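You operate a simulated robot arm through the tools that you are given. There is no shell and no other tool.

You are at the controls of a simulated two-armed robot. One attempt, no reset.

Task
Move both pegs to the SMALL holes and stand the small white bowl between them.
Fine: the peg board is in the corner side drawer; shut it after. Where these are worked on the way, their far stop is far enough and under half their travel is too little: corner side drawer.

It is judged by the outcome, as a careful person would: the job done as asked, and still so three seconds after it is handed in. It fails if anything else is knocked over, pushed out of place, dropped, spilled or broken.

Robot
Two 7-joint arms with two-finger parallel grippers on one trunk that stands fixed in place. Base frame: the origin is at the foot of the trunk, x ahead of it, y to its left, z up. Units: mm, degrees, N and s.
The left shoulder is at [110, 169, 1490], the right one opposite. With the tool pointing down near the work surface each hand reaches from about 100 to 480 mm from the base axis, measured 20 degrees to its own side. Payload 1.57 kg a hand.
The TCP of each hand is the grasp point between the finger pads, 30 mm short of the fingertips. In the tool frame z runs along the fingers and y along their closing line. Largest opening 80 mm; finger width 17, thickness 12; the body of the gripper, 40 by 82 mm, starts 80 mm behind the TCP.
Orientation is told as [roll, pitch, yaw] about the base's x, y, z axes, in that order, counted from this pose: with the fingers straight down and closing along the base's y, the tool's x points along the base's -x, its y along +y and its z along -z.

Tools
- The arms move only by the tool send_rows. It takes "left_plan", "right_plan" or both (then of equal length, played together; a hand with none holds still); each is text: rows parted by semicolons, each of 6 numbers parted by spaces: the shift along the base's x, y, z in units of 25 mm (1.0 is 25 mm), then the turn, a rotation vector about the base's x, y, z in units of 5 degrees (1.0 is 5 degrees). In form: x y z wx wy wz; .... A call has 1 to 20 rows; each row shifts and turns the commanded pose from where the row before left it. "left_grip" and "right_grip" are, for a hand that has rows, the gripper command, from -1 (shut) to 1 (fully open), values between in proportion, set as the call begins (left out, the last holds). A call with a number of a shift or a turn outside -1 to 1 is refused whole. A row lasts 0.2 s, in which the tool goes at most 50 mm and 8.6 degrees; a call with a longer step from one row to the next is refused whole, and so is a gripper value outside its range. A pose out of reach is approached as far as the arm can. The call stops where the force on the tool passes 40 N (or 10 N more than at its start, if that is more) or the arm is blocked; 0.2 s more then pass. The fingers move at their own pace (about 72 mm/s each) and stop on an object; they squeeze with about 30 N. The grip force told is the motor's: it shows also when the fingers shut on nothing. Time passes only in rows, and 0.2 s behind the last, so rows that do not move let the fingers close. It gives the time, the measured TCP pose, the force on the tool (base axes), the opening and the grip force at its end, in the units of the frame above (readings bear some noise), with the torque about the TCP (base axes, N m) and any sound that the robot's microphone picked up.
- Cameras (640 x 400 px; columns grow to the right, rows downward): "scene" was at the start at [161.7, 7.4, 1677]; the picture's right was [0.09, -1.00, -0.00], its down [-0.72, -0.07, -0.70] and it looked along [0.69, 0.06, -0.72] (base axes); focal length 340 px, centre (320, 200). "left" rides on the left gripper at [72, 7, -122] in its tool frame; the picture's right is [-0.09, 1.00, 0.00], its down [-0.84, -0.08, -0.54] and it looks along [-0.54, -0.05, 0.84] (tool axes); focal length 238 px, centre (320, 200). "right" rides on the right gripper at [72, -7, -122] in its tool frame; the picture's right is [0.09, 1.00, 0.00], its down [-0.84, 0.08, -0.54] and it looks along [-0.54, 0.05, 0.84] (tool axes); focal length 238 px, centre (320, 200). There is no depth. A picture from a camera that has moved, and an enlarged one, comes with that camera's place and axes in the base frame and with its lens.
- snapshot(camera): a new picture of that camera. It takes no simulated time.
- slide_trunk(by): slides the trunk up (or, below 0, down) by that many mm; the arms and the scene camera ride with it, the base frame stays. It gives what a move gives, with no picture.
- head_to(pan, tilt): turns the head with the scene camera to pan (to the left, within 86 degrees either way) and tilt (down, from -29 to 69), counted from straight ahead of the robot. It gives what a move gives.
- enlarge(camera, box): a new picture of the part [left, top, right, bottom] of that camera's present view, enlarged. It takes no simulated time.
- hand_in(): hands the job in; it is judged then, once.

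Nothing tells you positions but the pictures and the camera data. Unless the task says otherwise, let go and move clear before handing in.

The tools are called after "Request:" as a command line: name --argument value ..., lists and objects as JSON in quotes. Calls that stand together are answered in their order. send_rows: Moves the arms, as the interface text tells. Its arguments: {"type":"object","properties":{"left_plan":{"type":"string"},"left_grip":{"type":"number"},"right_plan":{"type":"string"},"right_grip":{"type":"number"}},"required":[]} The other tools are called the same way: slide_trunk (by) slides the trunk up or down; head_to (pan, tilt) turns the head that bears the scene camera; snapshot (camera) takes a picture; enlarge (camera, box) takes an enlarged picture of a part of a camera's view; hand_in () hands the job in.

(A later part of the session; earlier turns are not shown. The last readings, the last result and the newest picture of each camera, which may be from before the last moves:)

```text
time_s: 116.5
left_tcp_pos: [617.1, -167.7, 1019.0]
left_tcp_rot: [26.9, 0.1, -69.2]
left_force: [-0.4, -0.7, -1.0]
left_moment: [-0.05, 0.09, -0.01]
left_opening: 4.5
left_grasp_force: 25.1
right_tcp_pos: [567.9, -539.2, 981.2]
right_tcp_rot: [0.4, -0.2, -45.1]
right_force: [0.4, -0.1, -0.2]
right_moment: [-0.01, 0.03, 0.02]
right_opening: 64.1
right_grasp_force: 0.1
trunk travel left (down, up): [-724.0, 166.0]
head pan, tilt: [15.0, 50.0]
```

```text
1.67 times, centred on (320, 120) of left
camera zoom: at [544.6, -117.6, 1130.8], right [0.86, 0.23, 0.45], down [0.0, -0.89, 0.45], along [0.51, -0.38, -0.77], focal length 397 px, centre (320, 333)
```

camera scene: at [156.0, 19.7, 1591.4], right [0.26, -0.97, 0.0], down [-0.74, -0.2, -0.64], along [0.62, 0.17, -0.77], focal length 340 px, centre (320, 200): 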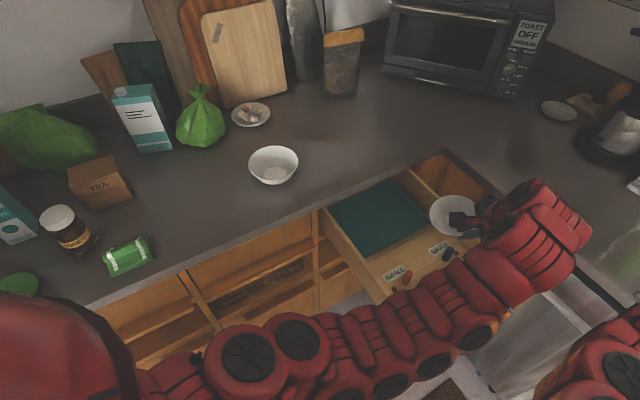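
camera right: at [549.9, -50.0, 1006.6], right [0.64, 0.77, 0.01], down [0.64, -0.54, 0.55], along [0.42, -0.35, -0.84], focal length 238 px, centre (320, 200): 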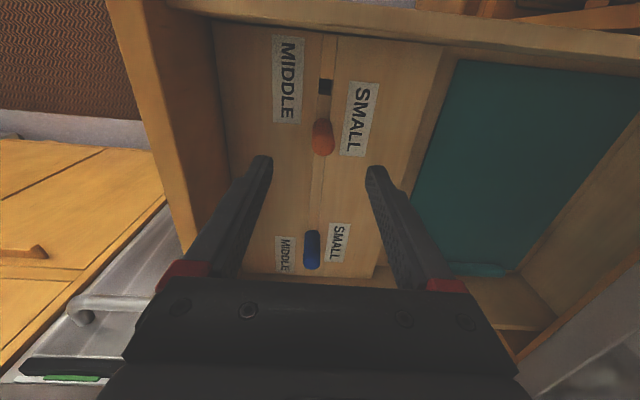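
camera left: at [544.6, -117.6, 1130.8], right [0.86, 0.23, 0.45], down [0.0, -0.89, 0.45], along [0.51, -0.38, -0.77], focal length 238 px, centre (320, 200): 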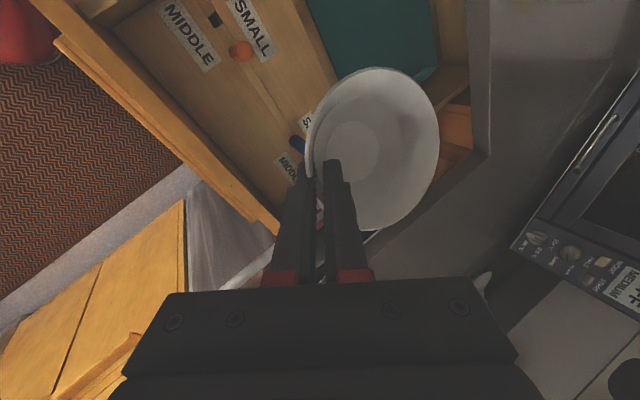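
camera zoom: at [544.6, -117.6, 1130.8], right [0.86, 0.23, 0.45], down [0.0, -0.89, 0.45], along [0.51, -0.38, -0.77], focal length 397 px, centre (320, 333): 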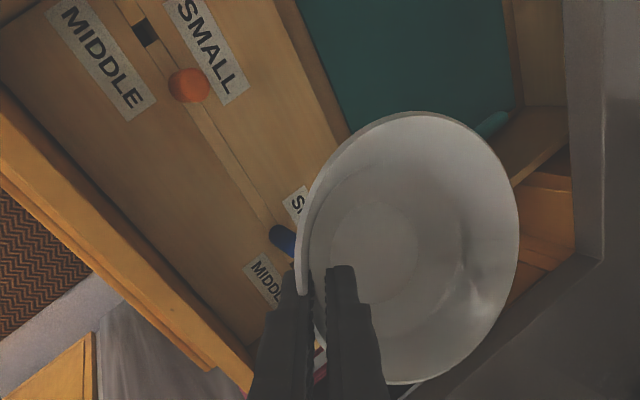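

The bowl centre is within several millimetres of the pegs' midpoint at about (657,-145). I descend to where the foot is still above the peg tops and measure again.

Request:
send_rows --left_plan "0 0 -0.5 0 0 0; 0 0 -0.8 0 0 0; 0 0 -0.8 0 0 0; 0 0 -0.8 0 0 0; 0 0 -0.8 0 0 0; 0 0 -0.6 0 0 0; 0 0 0 0 0 0" --left_grip -1

Request:
snapshot --camera "left"

Request:
enlarge --camera "scene" --box '[360, 170, 520, 310]'

Request:
enlarge --camera "left" --box '[180, 0, 460, 240]'

```text
time_s: 118.1
left_tcp_pos: [617.4, -165.7, 912.6]
left_tcp_rot: [27.2, 0.1, -69.2]
left_force: [0.0, 0.0, -0.8]
left_moment: [-0.04, 0.03, 0.02]
left_opening: 4.3
left_grasp_force: 24.9
right_tcp_pos: [569.3, -539.6, 981.4]
right_tcp_rot: [0.6, -0.3, -45.1]
right_force: [0.3, 0.7, 0.3]
right_moment: [0.01, -0.02, -0.01]
right_opening: 63.6
right_grasp_force: 0.1
trunk travel left (down, up): [-724.0, 166.0]
head pan, tilt: [15.0, 50.0]
```

```text
taken
camera left: at [545.8, -116.1, 1023.4], right [0.86, 0.23, 0.45], down [0.0, -0.9, 0.45], along [0.51, -0.38, -0.77], focal length 238 px, centre (320, 200)
```

left: 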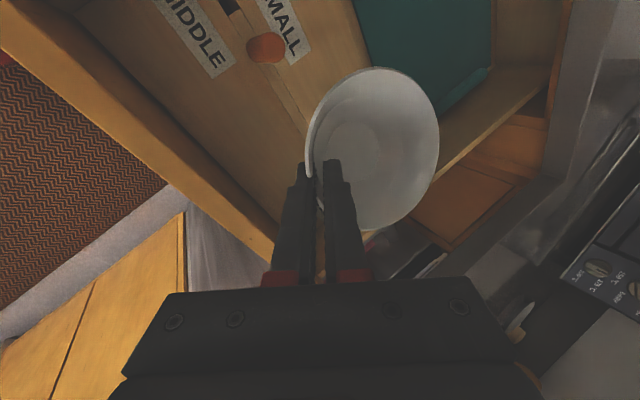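

```text
2.86 times, centred on (440, 240) of scene
camera zoom: at [155.8, 19.9, 1591.5], right [0.26, -0.97, 0.0], down [-0.74, -0.2, -0.64], along [0.62, 0.17, -0.77], focal length 972 px, centre (-23, 86)
```

zoom: 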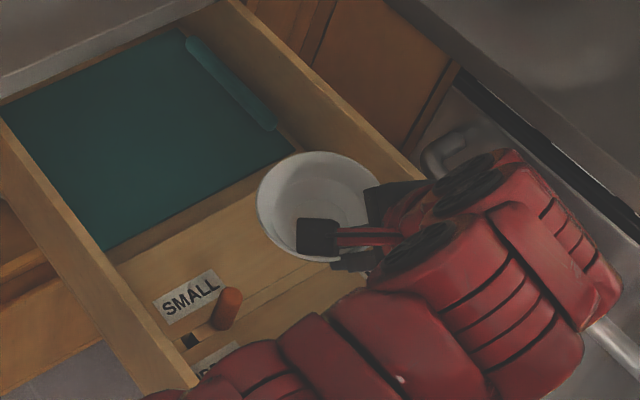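

```text
1.67 times, centred on (320, 120) of left
camera zoom: at [545.8, -116.1, 1023.4], right [0.86, 0.23, 0.45], down [0.0, -0.9, 0.45], along [0.51, -0.38, -0.77], focal length 397 px, centre (320, 333)
```

zoom: 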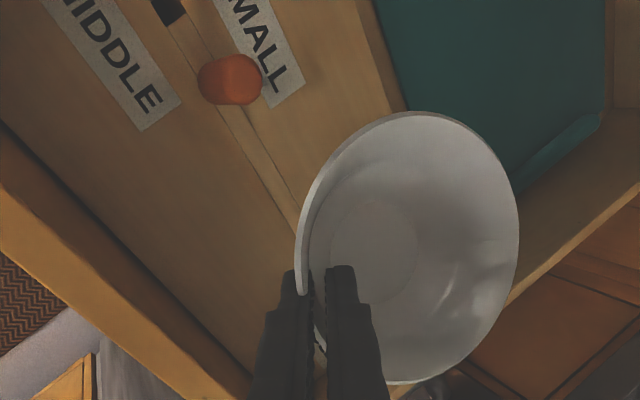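

I lower to where the rim is just above the peg tops, so the gaps to both pegs can be compared directly.

Request:
send_rows --left_plan "0 0 -0.6 0 0 0; 0 0 -0.6 0 0 0; 0 0 -0.6 0 0 0; 0 0 -0.6 0 0 0; 0 0 -0.5 0 0 0; 0 0 0 0 0 0" --left_grip -1

Request:
enlarge --camera "scene" --box '[390, 210, 510, 310]'

Request:
enlarge --camera "left" --box '[180, 0, 460, 240]'

```text
time_s: 119.5
left_tcp_pos: [615.5, -166.9, 838.9]
left_tcp_rot: [27.1, 0.0, -69.3]
left_force: [0.7, -0.2, -2.0]
left_moment: [-0.05, 0.05, 0.01]
left_opening: 4.5
left_grasp_force: 24.9
right_tcp_pos: [568.1, -539.4, 981.8]
right_tcp_rot: [0.5, -0.2, -45.2]
right_force: [0.2, -0.1, -0.3]
right_moment: [-0.02, -0.01, 0.01]
right_opening: 63.7
right_grasp_force: 0.1
trunk travel left (down, up): [-724.0, 166.0]
head pan, tilt: [15.0, 50.0]
```

```text
4.00 times, centred on (450, 260) of scene
camera zoom: at [155.9, 19.9, 1591.5], right [0.26, -0.97, 0.0], down [-0.74, -0.2, -0.64], along [0.62, 0.17, -0.77], focal length 1361 px, centre (-200, -40)
```

zoom: 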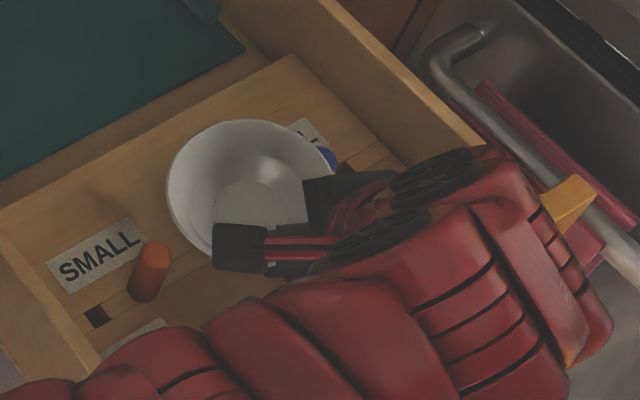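

```text
1.67 times, centred on (320, 120) of left
camera zoom: at [545.2, -116.7, 950.0], right [0.86, 0.23, 0.45], down [0.0, -0.89, 0.45], along [0.51, -0.38, -0.77], focal length 397 px, centre (320, 333)
```

zoom: 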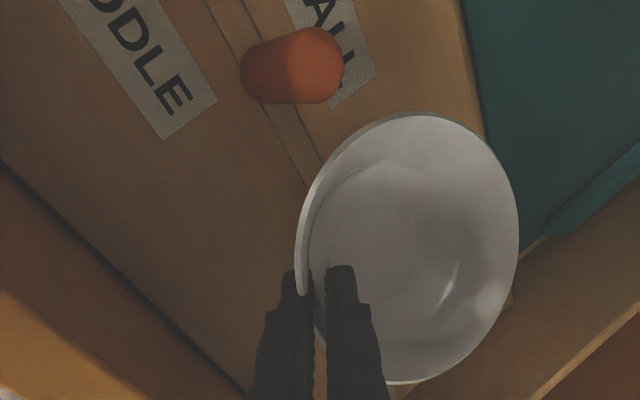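

At this height the bowl centre is about (656,-142), nearly exactly midway between the pegs (midpoint about (657,-142)), with some 8 mm gap each side. I lower the rest gently, watching the force.

Request:
send_rows --left_plan "0 0 -0.2 0 0 0; 0 0 -0.2 0 0 0; 0 0 -0.15 0 0 0; 0 0 -0.1 0 0 0; 0 0 0 0 0 0" --left_grip -1

Request:
enlarge --camera "scene" --box '[390, 210, 510, 310]'

Request:
enlarge --camera "left" --box '[240, 0, 460, 240]'

```text
time_s: 120.7
left_tcp_pos: [615.5, -166.0, 822.6]
left_tcp_rot: [27.1, 0.1, -69.4]
left_force: [0.0, 0.3, -1.4]
left_moment: [-0.04, 0.04, -0.02]
left_opening: 4.6
left_grasp_force: 24.5
right_tcp_pos: [568.2, -539.1, 981.6]
right_tcp_rot: [0.6, -0.2, -45.1]
right_force: [-0.5, 0.4, 0.1]
right_moment: [-0.03, 0.01, -0.04]
right_opening: 64.2
right_grasp_force: 0.1
trunk travel left (down, up): [-724.0, 166.0]
head pan, tilt: [15.0, 50.0]
```

```text
4.00 times, centred on (450, 260) of scene
camera zoom: at [155.9, 19.8, 1591.4], right [0.26, -0.97, 0.0], down [-0.74, -0.2, -0.64], along [0.62, 0.17, -0.77], focal length 1361 px, centre (-200, -40)
```

zoom: 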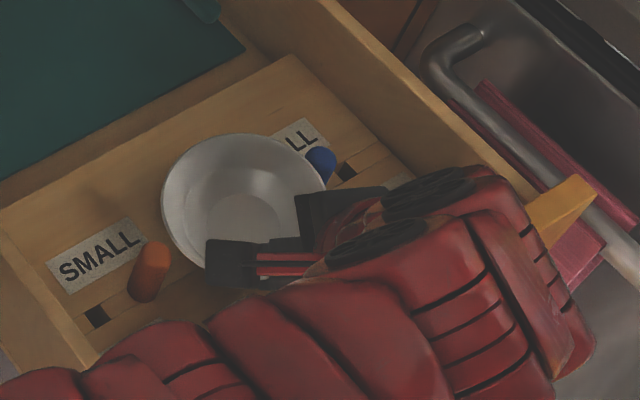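

```text
1.67 times, centred on (350, 120) of left
camera zoom: at [544.9, -117.0, 933.6], right [0.86, 0.23, 0.45], down [0.0, -0.89, 0.45], along [0.51, -0.38, -0.77], focal length 397 px, centre (270, 333)
```

zoom: 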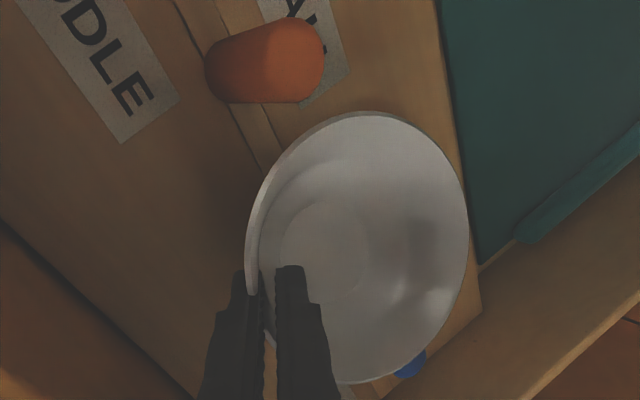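

Centred within about a millimetre. I nudge 1 mm toward blue and continue lowering until the foot touches.

Request:
send_rows --left_plan "0.03 -0.03 -0.08 0 0 0; 0 0 -0.1 0 0 0; 0 0 -0.1 0 0 0; 0 0 -0.08 0 0 0; 0 0 0 0 0 0" --left_grip -1

```text
time_s: 121.9
left_tcp_pos: [616.7, -167.0, 817.6]
left_tcp_rot: [27.3, -0.1, -69.2]
left_force: [-3.8, 0.9, 24.6]
left_moment: [0.85, -0.63, 0.15]
left_opening: 4.6
left_grasp_force: 25.2
right_tcp_pos: [566.2, -537.2, 983.5]
right_tcp_rot: [0.7, -0.4, -45.1]
right_force: [0.5, -0.2, 0.1]
right_moment: [-0.02, 0.02, 0.0]
right_opening: 64.0
right_grasp_force: 0.2
trunk travel left (down, up): [-724.0, 166.0]
head pan, tilt: [15.0, 50.0]
```

The foot is on the board (25 N). I ease up 3 mm to take off the load and look before letting go.

Request:
send_rows --left_plan "0 0 0.12 0 0 0; 0 0 0 0 0 0" --left_grip -1

Request:
enlarge --camera "scene" --box '[390, 210, 510, 310]'

Request:
enlarge --camera "left" --box '[240, 0, 460, 240]'

```text
time_s: 122.5
left_tcp_pos: [616.8, -167.2, 817.4]
left_tcp_rot: [27.2, 0.0, -69.2]
left_force: [2.5, 0.7, 15.6]
left_moment: [0.57, -0.58, -0.04]
left_opening: 5.3
left_grasp_force: 24.8
right_tcp_pos: [566.9, -539.7, 982.9]
right_tcp_rot: [0.5, -0.4, -45.1]
right_force: [0.1, 0.6, 0.9]
right_moment: [-0.02, -0.05, 0.0]
right_opening: 64.2
right_grasp_force: 0.1
trunk travel left (down, up): [-724.0, 166.0]
head pan, tilt: [15.0, 50.0]
```

```text
4.00 times, centred on (450, 260) of scene
camera zoom: at [154.1, 20.4, 1591.6], right [0.26, -0.97, 0.0], down [-0.74, -0.2, -0.64], along [0.62, 0.17, -0.77], focal length 1361 px, centre (-200, -40)
```

zoom: 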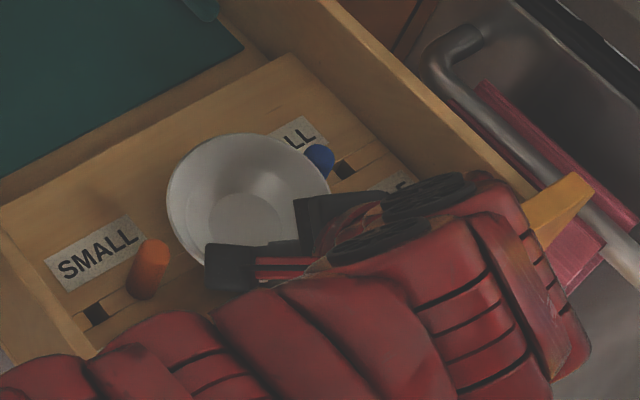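

```text
1.67 times, centred on (350, 120) of left
camera zoom: at [544.9, -117.4, 928.8], right [0.86, 0.23, 0.45], down [0.0, -0.89, 0.45], along [0.51, -0.38, -0.77], focal length 397 px, centre (270, 333)
```

zoom: 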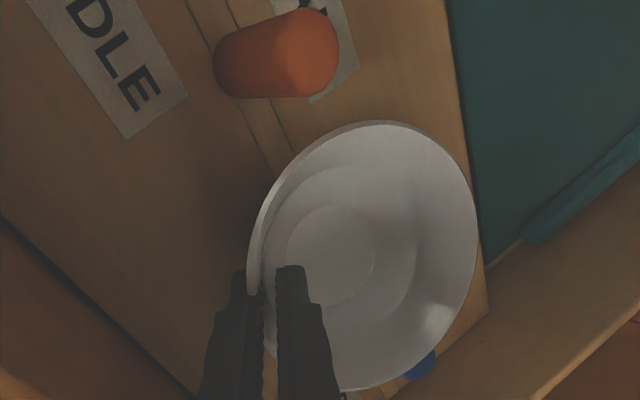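

Both gaps remain open. There is still some load, so I ease up a little more, then open the fingers slightly to let the bowl settle.

Request:
send_rows --left_plan "0 0 0.08 0 0 0; 0 0 0 0 0 0" --left_grip -1

Request:
send_rows --left_plan "0 0 0 0 0 0; 0 0 0 0 0 0; 0 0 0 0 0 0" --left_grip -0.6

Request:
enlarge --camera "scene" --box '[390, 210, 510, 310]'

Request:
enlarge --camera "left" --box '[240, 0, 460, 240]'

```text
time_s: 123.1
left_tcp_pos: [615.7, -167.6, 817.5]
left_tcp_rot: [26.9, 0.1, -69.3]
left_force: [1.3, -0.2, 5.0]
left_moment: [0.18, -0.22, -0.05]
left_opening: 4.5
left_grasp_force: 25.4
right_tcp_pos: [568.0, -540.9, 982.0]
right_tcp_rot: [0.5, -0.2, -45.1]
right_force: [-0.3, -0.1, 0.5]
right_moment: [-0.03, -0.02, -0.03]
right_opening: 64.0
right_grasp_force: 0.1
trunk travel left (down, up): [-724.0, 166.0]
head pan, tilt: [15.0, 50.0]
```

```text
time_s: 123.9
left_tcp_pos: [616.2, -167.5, 818.2]
left_tcp_rot: [27.0, 0.1, -69.3]
left_force: [0.5, -0.4, -0.3]
left_moment: [0.01, 0.01, -0.01]
left_opening: 16.0
left_grasp_force: 0.1
right_tcp_pos: [569.2, -539.0, 982.0]
right_tcp_rot: [0.5, -0.2, -45.1]
right_force: [-0.4, 0.3, -0.4]
right_moment: [0.0, 0.0, -0.05]
right_opening: 64.2
right_grasp_force: 0.1
trunk travel left (down, up): [-724.0, 166.0]
head pan, tilt: [15.0, 50.0]
```

```text
4.00 times, centred on (450, 260) of scene
camera zoom: at [155.8, 19.8, 1591.4], right [0.26, -0.97, 0.0], down [-0.74, -0.2, -0.64], along [0.62, 0.17, -0.77], focal length 1361 px, centre (-200, -40)
```

zoom: 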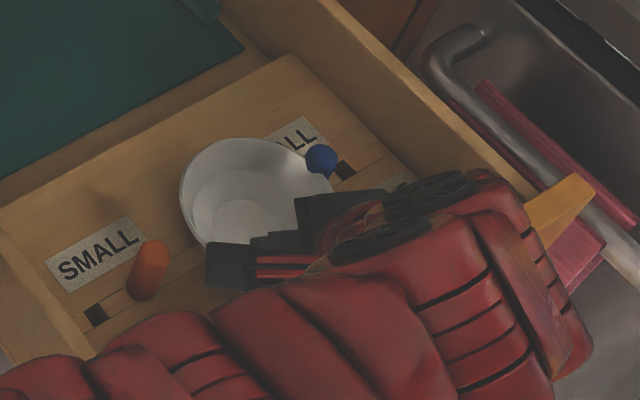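

```text
1.67 times, centred on (350, 120) of left
camera zoom: at [545.6, -117.9, 929.7], right [0.86, 0.23, 0.45], down [0.0, -0.9, 0.45], along [0.51, -0.38, -0.77], focal length 397 px, centre (270, 333)
```

zoom: 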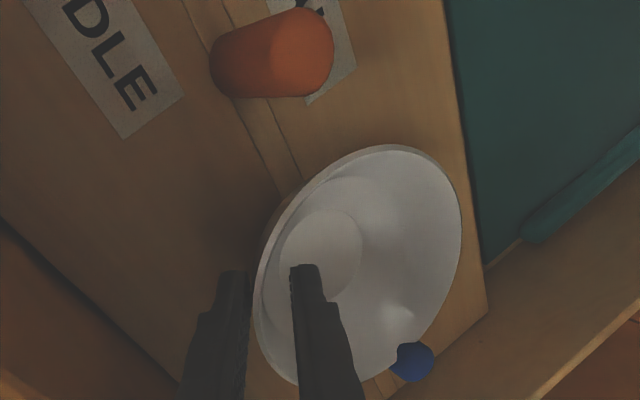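

The bowl shifted toward the blue peg as it settled. I look closely at its stance before doing anything else.

Request:
enlarge --camera "scene" --box '[430, 230, 490, 280]'

Request:
enlarge --camera "left" --box '[290, 80, 410, 240]'

```text
8.00 times, centred on (460, 255) of scene
camera zoom: at [155.8, 19.8, 1591.4], right [0.26, -0.97, 0.0], down [-0.74, -0.2, -0.64], along [0.62, 0.17, -0.77], focal length 2721 px, centre (-800, -240)
```

zoom: 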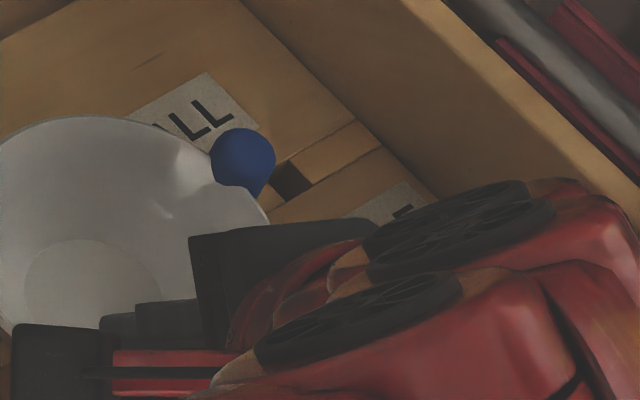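

```text
2.50 times, centred on (350, 160) of left
camera zoom: at [545.6, -117.9, 929.7], right [0.86, 0.23, 0.45], down [0.0, -0.9, 0.45], along [0.51, -0.38, -0.77], focal length 596 px, centre (245, 300)
```

zoom: 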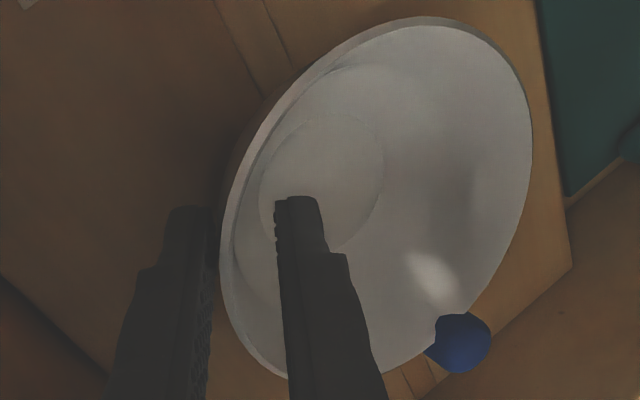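

The bowl stands level but its rim rests against the blue peg (centre near (666,-154), about 13 mm too far toward blue). I'll withdraw the fingers along the wall, then push the bowl back toward the middle from inside.

Request:
send_rows --left_plan "-0.17 -0.065 0.356 0 0 0; -0.17 -0.065 0.356 0 0 0; -0.17 -0.065 0.356 0 0 0; -0.17 -0.065 0.356 0 0 0; -0.17 -0.065 0.356 0 0 0; -0.17 -0.065 0.356 0 0 0; -0.17 -0.065 0.5 0 0 0; 0 0 0.6 0 0 0; 0 0 0.6 0 0 0" --left_grip -0.6

Request:
enlarge --camera "scene" --box '[390, 210, 510, 310]'

Request:
enlarge --camera "left" --box '[240, 0, 460, 240]'

```text
time_s: 125.9
left_tcp_pos: [587.6, -175.6, 914.7]
left_tcp_rot: [27.1, 0.1, -69.3]
left_force: [0.0, -0.4, -0.4]
left_moment: [0.01, -0.02, -0.01]
left_opening: 15.9
left_grasp_force: 0.0
right_tcp_pos: [567.2, -539.3, 981.5]
right_tcp_rot: [0.6, -0.3, -45.0]
right_force: [-0.4, 0.6, 0.9]
right_moment: [0.02, 0.01, -0.02]
right_opening: 63.9
right_grasp_force: 0.1
trunk travel left (down, up): [-724.0, 166.0]
head pan, tilt: [15.0, 50.0]
```

```text
4.00 times, centred on (450, 260) of scene
camera zoom: at [155.5, 19.9, 1591.5], right [0.26, -0.97, 0.0], down [-0.74, -0.2, -0.64], along [0.62, 0.17, -0.77], focal length 1361 px, centre (-200, -40)
```

zoom: 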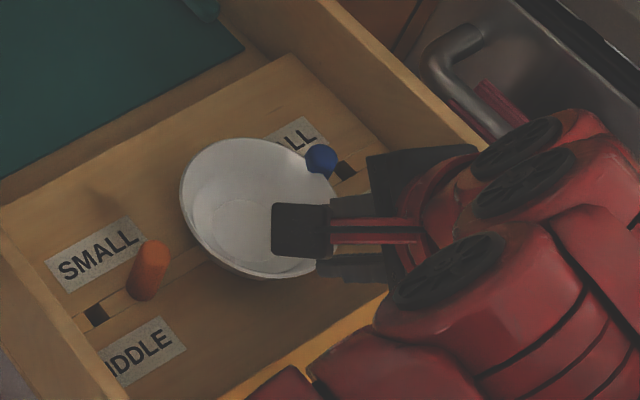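

```text
1.67 times, centred on (350, 120) of left
camera zoom: at [515.3, -128.0, 1025.8], right [0.86, 0.23, 0.45], down [0.0, -0.9, 0.45], along [0.51, -0.38, -0.77], focal length 397 px, centre (270, 333)
```

zoom: 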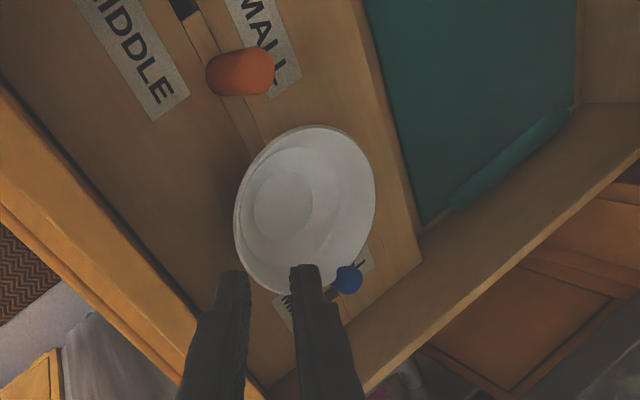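

The bowl's centre is about (665,-153), so it needs some 13 mm back toward red. I close the left fingers and bring them above the inside of the bowl.

Request:
send_rows --left_plan "0.4 0.14 0 0 0 0; 0.5 0.17 0 0 0 0; 0.5 0.17 0 0 0 0; 0.5 0.17 0 0 0 0; 0.4 0.14 0 0 0 0; 0.16 0.06 -0.2 0 0 0; 0 0 -0.4 0 0 0; 0 0 0 0 0 0" --left_grip -1

Request:
enlarge --camera "left" --box '[240, 0, 460, 240]'

Request:
enlarge --camera "scene" --box '[390, 210, 510, 310]'

```text
time_s: 127.7
left_tcp_pos: [650.8, -156.9, 898.7]
left_tcp_rot: [27.1, 0.0, -69.3]
left_force: [-0.6, -0.1, -0.9]
left_moment: [0.01, -0.01, -0.01]
left_opening: 0.0
left_grasp_force: 21.4
right_tcp_pos: [567.9, -539.7, 981.7]
right_tcp_rot: [0.5, -0.2, -45.0]
right_force: [-0.6, -0.5, -0.2]
right_moment: [0.0, 0.0, 0.02]
right_opening: 64.1
right_grasp_force: 0.2
trunk travel left (down, up): [-724.0, 166.0]
head pan, tilt: [15.0, 50.0]
```

```text
1.67 times, centred on (350, 120) of left
camera zoom: at [578.2, -107.3, 1010.4], right [0.86, 0.23, 0.45], down [0.0, -0.89, 0.45], along [0.51, -0.38, -0.77], focal length 397 px, centre (270, 333)
```

zoom: 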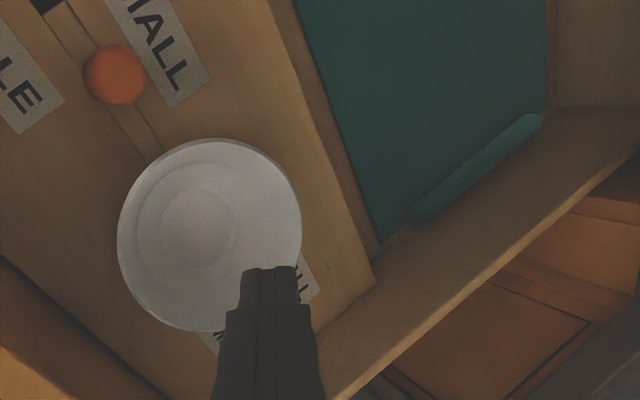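

```text
4.00 times, centred on (450, 260) of scene
camera zoom: at [155.7, 19.9, 1591.5], right [0.26, -0.97, 0.0], down [-0.74, -0.2, -0.64], along [0.62, 0.17, -0.77], focal length 1361 px, centre (-200, -40)
```

zoom: 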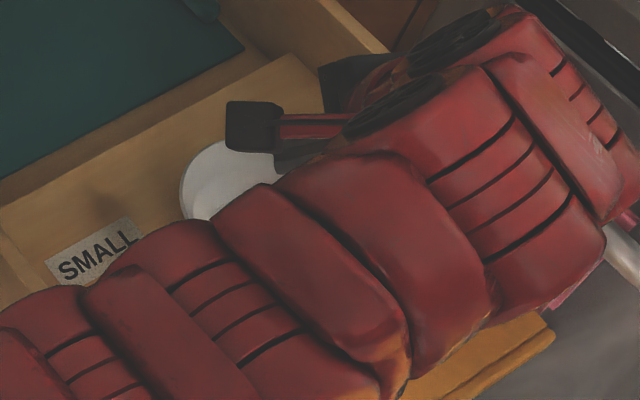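

The closed tips are right above the bowl's centre. I lower them inside (tip about 20 mm above the bowl bottom).

Request:
send_rows --left_plan "0 0 -0.6 0 0 0; 0 0 -0.6 0 0 0; 0 0 -0.6 0 0 0; 0 0 -0.6 0 0 0; 0 0 -0.6 0 0 0; 0 0 0 0 0 0" --left_grip -1

Request:
enlarge --camera "left" --box '[200, 0, 420, 240]'

```text
time_s: 129.1
left_tcp_pos: [651.6, -155.7, 825.0]
left_tcp_rot: [27.1, 0.1, -69.2]
left_force: [-0.4, 0.3, 1.0]
left_moment: [0.01, 0.01, -0.04]
left_opening: 0.1
left_grasp_force: 21.5
right_tcp_pos: [568.3, -538.7, 980.8]
right_tcp_rot: [0.5, -0.3, -45.1]
right_force: [0.1, 0.2, -0.9]
right_moment: [0.0, 0.02, -0.04]
right_opening: 63.8
right_grasp_force: 0.2
trunk travel left (down, up): [-724.0, 166.0]
head pan, tilt: [15.0, 50.0]
```

```text
1.67 times, centred on (310, 120) of left
camera zoom: at [579.3, -106.2, 936.3], right [0.86, 0.23, 0.45], down [0.0, -0.89, 0.45], along [0.51, -0.38, -0.77], focal length 397 px, centre (337, 333)
```

zoom: 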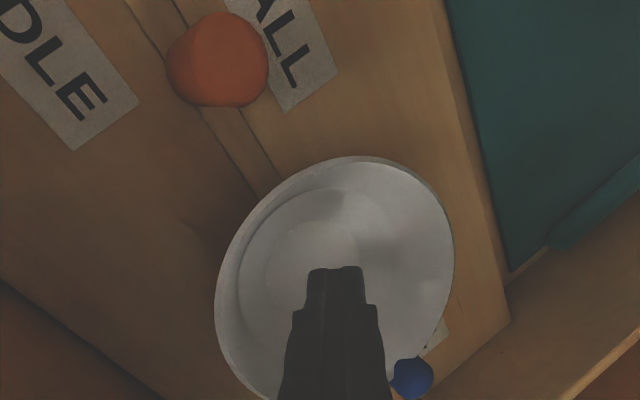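

Inside with no contact. I push toward the red peg (+t) in small steps.

Request:
send_rows --left_plan "-0.15 0.15 0 0 0 0; -0.15 0.15 0 0 0 0; -0.15 0.15 0 0 0 0; -0.1 0.1 0 0 0 0; 0 0 0 0 0 0" --left_grip -1

Request:
enlarge --camera "left" --box '[200, 0, 420, 240]'

```text
time_s: 130.3
left_tcp_pos: [635.3, -143.2, 825.0]
left_tcp_rot: [27.1, 0.0, -69.3]
left_force: [0.3, -0.3, -0.2]
left_moment: [-0.01, -0.01, 0.03]
left_opening: 0.0
left_grasp_force: 21.4
right_tcp_pos: [569.1, -539.7, 981.2]
right_tcp_rot: [0.5, -0.2, -45.1]
right_force: [0.5, -0.2, 0.1]
right_moment: [-0.05, 0.01, 0.01]
right_opening: 64.2
right_grasp_force: 0.1
trunk travel left (down, up): [-724.0, 166.0]
head pan, tilt: [15.0, 50.0]
```

```text
1.67 times, centred on (310, 120) of left
camera zoom: at [564.1, -94.0, 936.4], right [0.86, 0.23, 0.45], down [0.0, -0.89, 0.45], along [0.51, -0.38, -0.77], focal length 397 px, centre (337, 333)
```

zoom: 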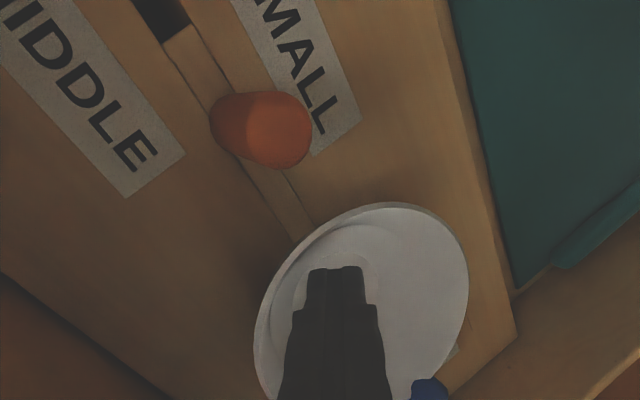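

Request:
send_rows --left_plan "-0.1 0.1 0 0 0 0; -0.1 0.1 0 0 0 0; -0.1 0.1 0 0 0 0; 0 0 0 0 0 0" --left_grip -1

Request:
enlarge --camera "left" --box '[200, 0, 420, 240]'

```text
time_s: 131.3
left_tcp_pos: [627.4, -136.1, 824.4]
left_tcp_rot: [27.2, 0.1, -69.2]
left_force: [1.1, -0.2, 1.3]
left_moment: [-0.02, -0.05, -0.03]
left_opening: 0.0
left_grasp_force: 21.1
right_tcp_pos: [567.8, -540.1, 981.1]
right_tcp_rot: [0.5, -0.1, -45.1]
right_force: [-0.4, -0.4, 0.3]
right_moment: [0.0, -0.01, -0.01]
right_opening: 63.9
right_grasp_force: 0.0
trunk travel left (down, up): [-724.0, 166.0]
head pan, tilt: [15.0, 50.0]
```

```text
1.67 times, centred on (310, 120) of left
camera zoom: at [556.2, -86.2, 935.8], right [0.86, 0.23, 0.45], down [0.0, -0.9, 0.45], along [0.51, -0.38, -0.77], focal length 397 px, centre (337, 333)
```

zoom: 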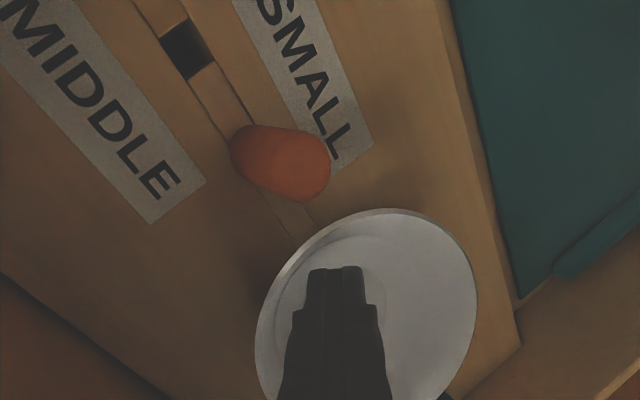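

The bowl now follows the fingers; its rim edge toward red is at t≈-515, about 12 mm from the red peg. I push about 3 mm more to centre it.

Request:
send_rows --left_plan "-0.05 0.05 0 0 0 0; -0.04 0.04 0 0 0 0; 0 0 0 0 0 0" --left_grip -1

Request:
enlarge --camera "left" --box '[200, 0, 420, 240]'

Request:
snapshot --camera "left"

```text
time_s: 132.1
left_tcp_pos: [625.7, -133.4, 825.2]
left_tcp_rot: [27.1, 0.0, -69.1]
left_force: [0.3, -0.6, 0.7]
left_moment: [-0.01, -0.06, -0.01]
left_opening: 0.0
left_grasp_force: 21.4
right_tcp_pos: [568.8, -539.8, 980.5]
right_tcp_rot: [0.6, -0.2, -45.1]
right_force: [0.4, -0.1, 0.4]
right_moment: [0.04, 0.01, -0.03]
right_opening: 64.0
right_grasp_force: 0.0
trunk travel left (down, up): [-724.0, 166.0]
head pan, tilt: [15.0, 50.0]
```

```text
1.67 times, centred on (310, 120) of left
camera zoom: at [554.0, -83.8, 936.4], right [0.86, 0.23, 0.45], down [0.0, -0.89, 0.45], along [0.51, -0.38, -0.77], focal length 397 px, centre (337, 333)
```

zoom: 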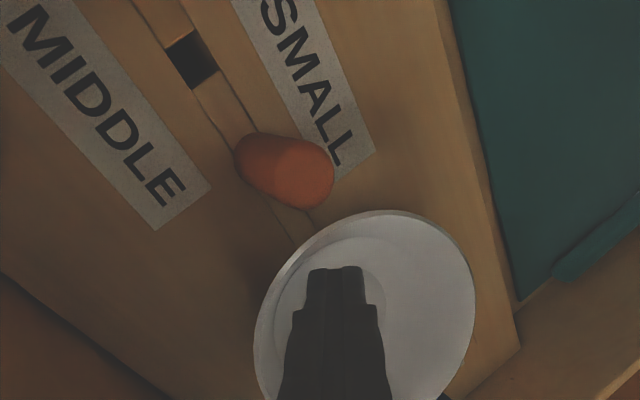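

```text
taken
camera left: at [554.0, -83.8, 936.4], right [0.86, 0.23, 0.45], down [0.0, -0.89, 0.45], along [0.51, -0.38, -0.77], focal length 238 px, centre (320, 200)
```

left: 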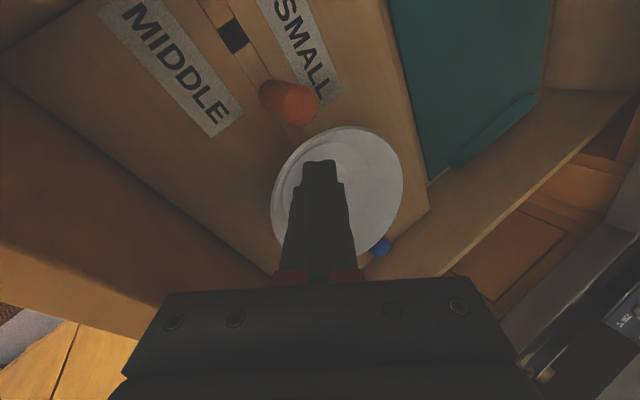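

The rim edge is now at t≈-513, so the bowl is centred to within a millimetre or two. I back the fingers off the wall and lift out, then clear the view.

Request:
send_rows --left_plan "0.1 -0.1 0 0 0 0; 0.15 -0.15 0 0 0 0; 0.15 -0.15 0.1 0 0 0; 0 0 0.5 0 0 0; 0 0 0.7 0 0 0; 0 0 0.8 0 0 0; 0 0 0.8 0 0 0; 0 0 0.8 0 0 0; 0 0 0.8 0 0 0" --left_grip -1

Request:
snapshot --camera "left"

Request:
enlarge --camera "left" --box '[160, 20, 400, 220]'

```text
time_s: 134.1
left_tcp_pos: [635.1, -144.7, 936.7]
left_tcp_rot: [27.1, 0.0, -69.3]
left_force: [0.3, 0.5, 0.8]
left_moment: [-0.03, 0.01, -0.01]
left_opening: 0.0
left_grasp_force: 21.5
right_tcp_pos: [568.5, -538.8, 980.9]
right_tcp_rot: [0.5, -0.1, -45.1]
right_force: [-0.5, -0.4, -0.1]
right_moment: [-0.01, 0.01, 0.02]
right_opening: 63.9
right_grasp_force: 0.1
trunk travel left (down, up): [-724.0, 166.0]
head pan, tilt: [15.0, 50.0]
```

```text
taken
camera left: at [564.0, -94.6, 1049.0], right [0.86, 0.23, 0.45], down [0.0, -0.89, 0.45], along [0.51, -0.38, -0.77], focal length 238 px, centre (320, 200)
```

left: 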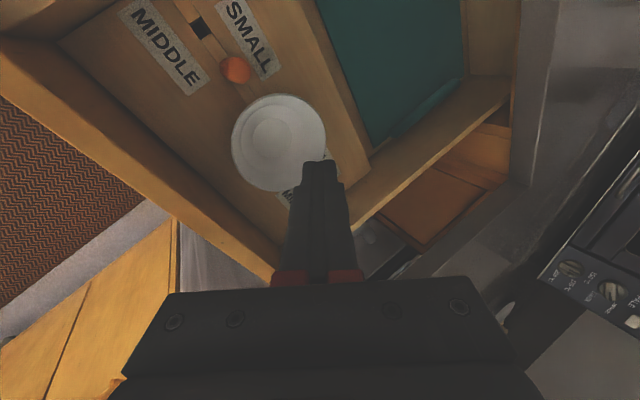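

```text
2.00 times, centred on (280, 120) of left
camera zoom: at [564.0, -94.6, 1049.0], right [0.86, 0.23, 0.45], down [0.0, -0.89, 0.45], along [0.51, -0.38, -0.77], focal length 477 px, centre (400, 360)
```

zoom: 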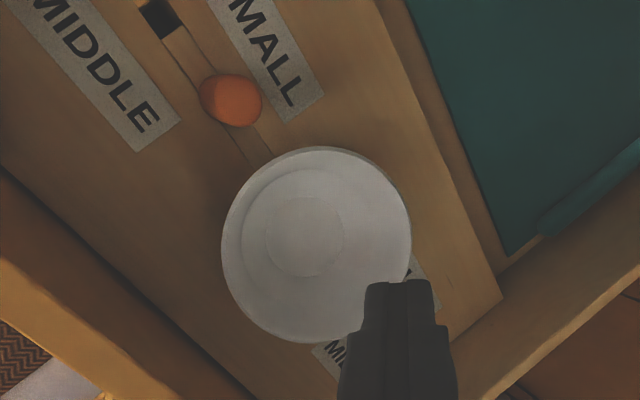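

The bowl sits between the two pegs. I take the left hand up and away to the left to view everything.

Request:
send_rows --left_plan "0 0 0.8 0 0 0; 0 0.2 0.8 0 0 0; 0 0.8 0.6 0 0 0; -0.1 0.9 0.3 0 0 0.3; -0.1 0.9 0 0 0 0.3; -0.1 0.9 0 0 0 0.3; -0.1 0.9 0 0 0 0.3; -0.1 0.9 0 0 0 0.3; -0.1 0.9 0 0 0 0.3; -0.1 0.9 0 0 0 0.3; -0.1 0.9 0 0 0 0.3; -0.1 0.9 0 0 0 0.3; -0.1 0.9 0 0 0 0.3; -0.1 0.9 0 0 0 0.3; -0.1 0.9 0 0 0 0.3; -0.1 0.9 0 0 0 0.3; -0.1 0.9 0 0 0 0.3"

Request:
snapshot --camera "scene"

Request:
enlarge --camera "scene" --box '[370, 200, 510, 320]'

```text
time_s: 137.7
left_tcp_pos: [602.4, 196.6, 999.2]
left_tcp_rot: [27.0, 0.1, -48.3]
left_force: [0.4, 0.8, 0.4]
left_moment: [0.01, 0.0, 0.01]
left_opening: 0.0
left_grasp_force: 20.9
right_tcp_pos: [568.8, -539.1, 980.7]
right_tcp_rot: [0.4, -0.3, -45.1]
right_force: [0.3, 0.9, 0.5]
right_moment: [-0.01, 0.01, -0.02]
right_opening: 64.0
right_grasp_force: 0.0
trunk travel left (down, up): [-724.0, 166.0]
head pan, tilt: [15.0, 50.0]
```

```text
taken
camera scene: at [155.9, 20.6, 1591.4], right [0.26, -0.97, 0.0], down [-0.74, -0.2, -0.64], along [0.62, 0.17, -0.77], focal length 340 px, centre (320, 200)
```

scene: 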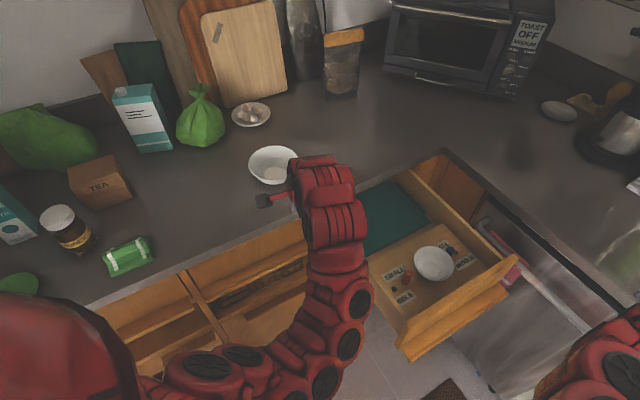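

```text
3.33 times, centred on (440, 260) of scene
camera zoom: at [155.9, 20.6, 1591.4], right [0.26, -0.97, 0.0], down [-0.74, -0.2, -0.64], along [0.62, 0.17, -0.77], focal length 1134 px, centre (-80, 0)
```

zoom: 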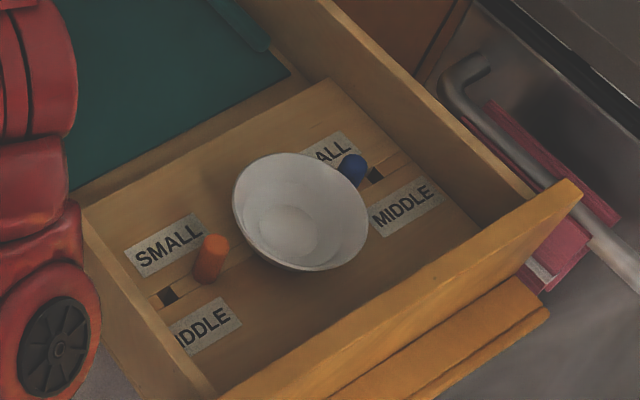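

The bowl stands level between the pegs with clear gaps (about 5 mm to blue, 13 mm to red), its centre about 10 mm on the robot side of the peg line. I'll use the right hand, fingers straight down and closed, for a small final centring, so I bring it over.

Request:
send_rows --right_plan "0 0.77 -0.45 0 0 0; 0 0.77 -0.45 0 0 0; 0 0.77 -0.45 0 0 0; 0 0.77 -0.45 0 0 0; 0 0.77 -0.45 0 0 0; 0 0.77 -0.45 0 0 0; 0.25 0.9 -0.1 0 0 0; 0.25 0.9 -0.1 0 0 0; 0.25 0.9 0 0 0 0; 0.25 0.9 0 0 0 0; 0.25 0.9 0 0 0 0; 0.25 0.9 0 0 0 0" --right_grip -1

Request:
snapshot --camera "scene"

Request:
snapshot --camera "right"

```text
time_s: 140.3
left_tcp_pos: [601.1, 197.8, 998.5]
left_tcp_rot: [27.1, 0.2, -48.3]
left_force: [-0.3, -0.1, 0.1]
left_moment: [0.01, -0.02, 0.0]
left_opening: 0.1
left_grasp_force: 21.3
right_tcp_pos: [605.0, -290.7, 908.5]
right_tcp_rot: [0.5, -0.3, -45.1]
right_force: [-0.6, 0.2, -0.1]
right_moment: [-0.05, 0.0, 0.01]
right_opening: 0.0
right_grasp_force: 21.2
trunk travel left (down, up): [-724.0, 166.0]
head pan, tilt: [15.0, 50.0]
```

```text
taken
camera scene: at [156.0, 20.8, 1591.4], right [0.26, -0.97, 0.0], down [-0.74, -0.2, -0.64], along [0.62, 0.17, -0.77], focal length 340 px, centre (320, 200)
```

scene: 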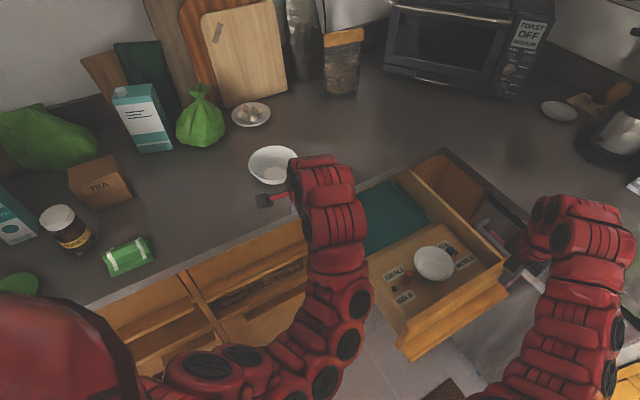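

```text
taken
camera right: at [548.6, -243.5, 1028.7], right [0.64, 0.77, 0.01], down [0.64, -0.54, 0.55], along [0.42, -0.35, -0.84], focal length 238 px, centre (320, 200)
```

right: 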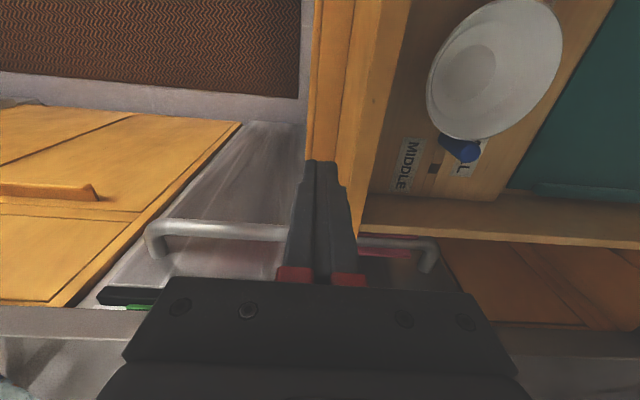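

This view shows the bowl and blue peg well; I zoom in to see the gap.

Request:
enlarge --camera "right" --box '[400, 0, 600, 190]'

```text
2.11 times, centred on (500, 95) of right
camera zoom: at [548.6, -243.5, 1028.7], right [0.64, 0.77, 0.01], down [0.64, -0.54, 0.55], along [0.42, -0.35, -0.84], focal length 502 px, centre (-59, 421)
```

zoom: 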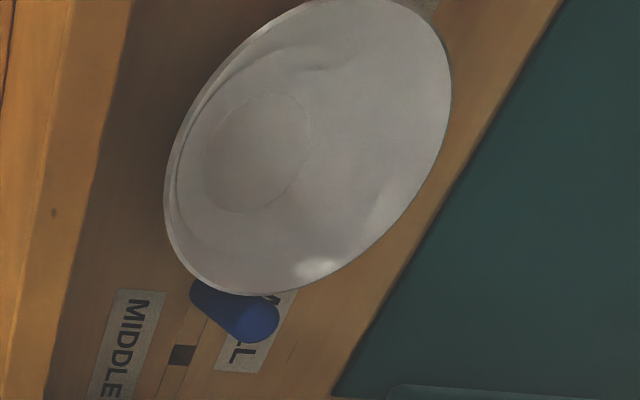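

The gap to blue is only a few millimetres, so a small centring push is worthwhile. I bring the right hand above the bowl's centre.

Request:
send_rows --right_plan "0.3 0.8 0 0 0 0; 0.35 0.95 0 0 0 0; 0.35 0.95 0 0 0 0; 0.35 0.95 0 0 0 0; 0.35 0.95 0 0 0 0; 0.3 0.95 0 0 0 0; 0 0.1 0 0 0 0" --right_grip -1

Request:
snapshot --camera "right"

```text
time_s: 141.9
left_tcp_pos: [601.3, 196.9, 998.3]
left_tcp_rot: [27.1, 0.1, -48.3]
left_force: [0.6, 1.2, -0.1]
left_moment: [0.0, -0.01, -0.01]
left_opening: 0.1
left_grasp_force: 21.1
right_tcp_pos: [656.3, -147.5, 907.3]
right_tcp_rot: [0.6, -0.3, -45.1]
right_force: [-0.2, -0.7, -1.3]
right_moment: [-0.01, 0.03, 0.02]
right_opening: 0.0
right_grasp_force: 21.5
trunk travel left (down, up): [-724.0, 166.0]
head pan, tilt: [15.0, 50.0]
```

```text
taken
camera right: at [598.7, -101.9, 1027.8], right [0.64, 0.77, 0.01], down [0.64, -0.54, 0.55], along [0.42, -0.34, -0.84], focal length 238 px, centre (320, 200)
```

right: 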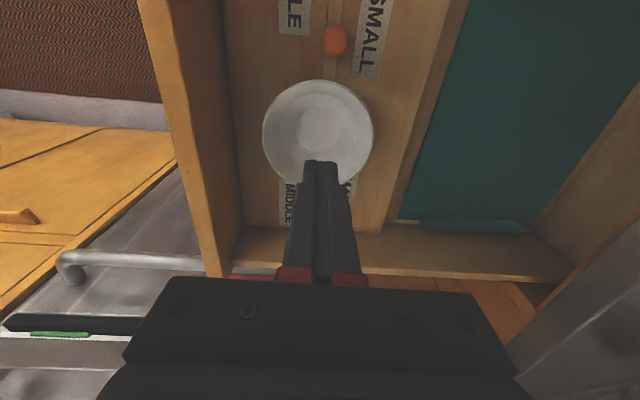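

Request:
enlarge --camera "right" --box '[240, 10, 400, 200]'

```text
2.11 times, centred on (320, 105) of right
camera zoom: at [598.7, -101.9, 1027.8], right [0.64, 0.77, 0.01], down [0.64, -0.54, 0.55], along [0.42, -0.34, -0.84], focal length 502 px, centre (320, 400)
```

zoom: 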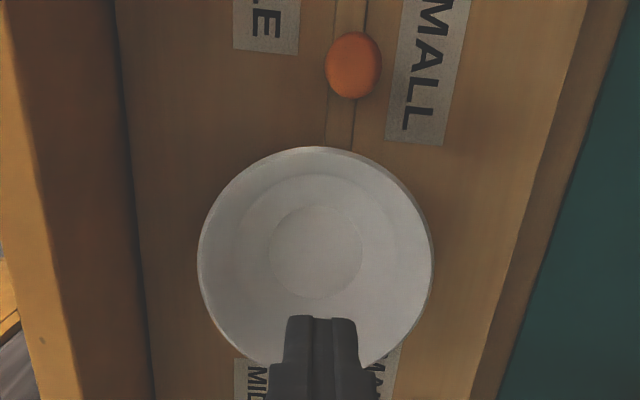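

The bowl is 7–8 mm to the robot side of the channel and 3 mm toward blue. I lower the closed fingers into its centre and push gently the needed way.

Request:
send_rows --right_plan "0 0 -0.6 0 0 0; 0 0 -0.6 0 0 0; 0 0 -0.6 0 0 0; 0 0 -0.6 0 0 0; 0 0 -0.6 0 0 0; 0 0 0 0 0 0" --right_grip -1

Request:
send_rows --right_plan "0.07 0.206 0 0 0 0; 0.07 0.206 0 0 0 0; 0.07 0.206 0 0 0 0; 0.07 0.206 0 0 0 0; 0 0 0 0 0 0" --right_grip -1

Request:
enlarge --camera "right" --box '[240, 10, 400, 200]'

```text
time_s: 143.3
left_tcp_pos: [601.0, 195.9, 998.4]
left_tcp_rot: [27.1, 0.1, -48.3]
left_force: [-0.7, 0.1, -0.8]
left_moment: [0.01, -0.01, 0.01]
left_opening: 0.0
left_grasp_force: 21.5
right_tcp_pos: [654.8, -148.4, 831.1]
right_tcp_rot: [0.4, -0.2, -45.1]
right_force: [-0.4, -0.3, 0.0]
right_moment: [-0.04, 0.01, -0.02]
right_opening: 0.3
right_grasp_force: 21.4
trunk travel left (down, up): [-724.0, 166.0]
head pan, tilt: [15.0, 50.0]
```

```text
time_s: 144.5
left_tcp_pos: [602.4, 196.3, 998.1]
left_tcp_rot: [27.0, 0.0, -48.3]
left_force: [0.3, 0.9, 0.2]
left_moment: [0.0, 0.0, 0.01]
left_opening: 0.0
left_grasp_force: 21.2
right_tcp_pos: [662.1, -128.3, 832.0]
right_tcp_rot: [0.5, -0.3, -45.2]
right_force: [0.2, -0.4, -0.2]
right_moment: [-0.01, 0.01, 0.02]
right_opening: 0.0
right_grasp_force: 20.9
trunk travel left (down, up): [-724.0, 166.0]
head pan, tilt: [15.0, 50.0]
```

```text
2.11 times, centred on (320, 105) of right
camera zoom: at [606.3, -82.2, 953.5], right [0.64, 0.77, 0.01], down [0.64, -0.54, 0.55], along [0.42, -0.34, -0.84], focal length 502 px, centre (320, 400)
```

zoom: 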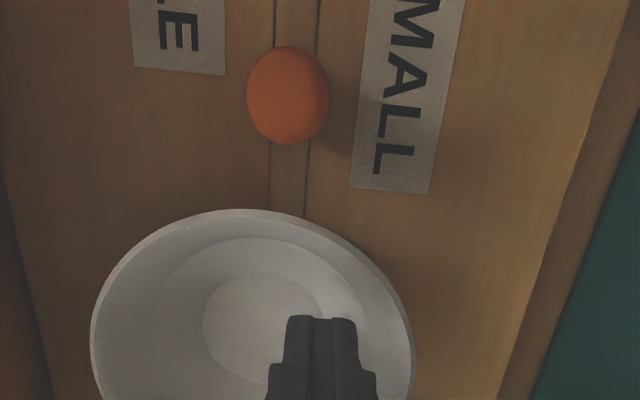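

Request:
send_rows --right_plan "0.05 0.13 0 0 0 0; 0.05 0.13 0 0 0 0; 0 0 0 0 0 0" --right_grip -1

Request:
enlarge --camera "right" --box '[240, 10, 400, 200]'

```text
time_s: 145.3
left_tcp_pos: [601.0, 196.3, 1000.6]
left_tcp_rot: [27.2, 0.1, -48.3]
left_force: [-0.2, 0.4, -0.1]
left_moment: [0.0, 0.01, -0.03]
left_opening: 0.0
left_grasp_force: 21.1
right_tcp_pos: [664.2, -121.0, 832.9]
right_tcp_rot: [0.5, -0.2, -45.1]
right_force: [-0.3, -0.4, 0.7]
right_moment: [-0.03, -0.02, 0.02]
right_opening: 0.2
right_grasp_force: 21.2
trunk travel left (down, up): [-724.0, 166.0]
head pan, tilt: [15.0, 50.0]
```

```text
2.11 times, centred on (320, 105) of right
camera zoom: at [608.5, -75.4, 953.6], right [0.64, 0.77, 0.01], down [0.64, -0.54, 0.55], along [0.42, -0.34, -0.84], focal length 502 px, centre (320, 400)
```

zoom: 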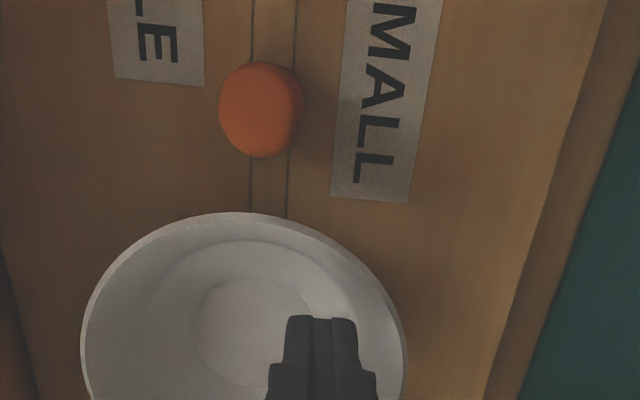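

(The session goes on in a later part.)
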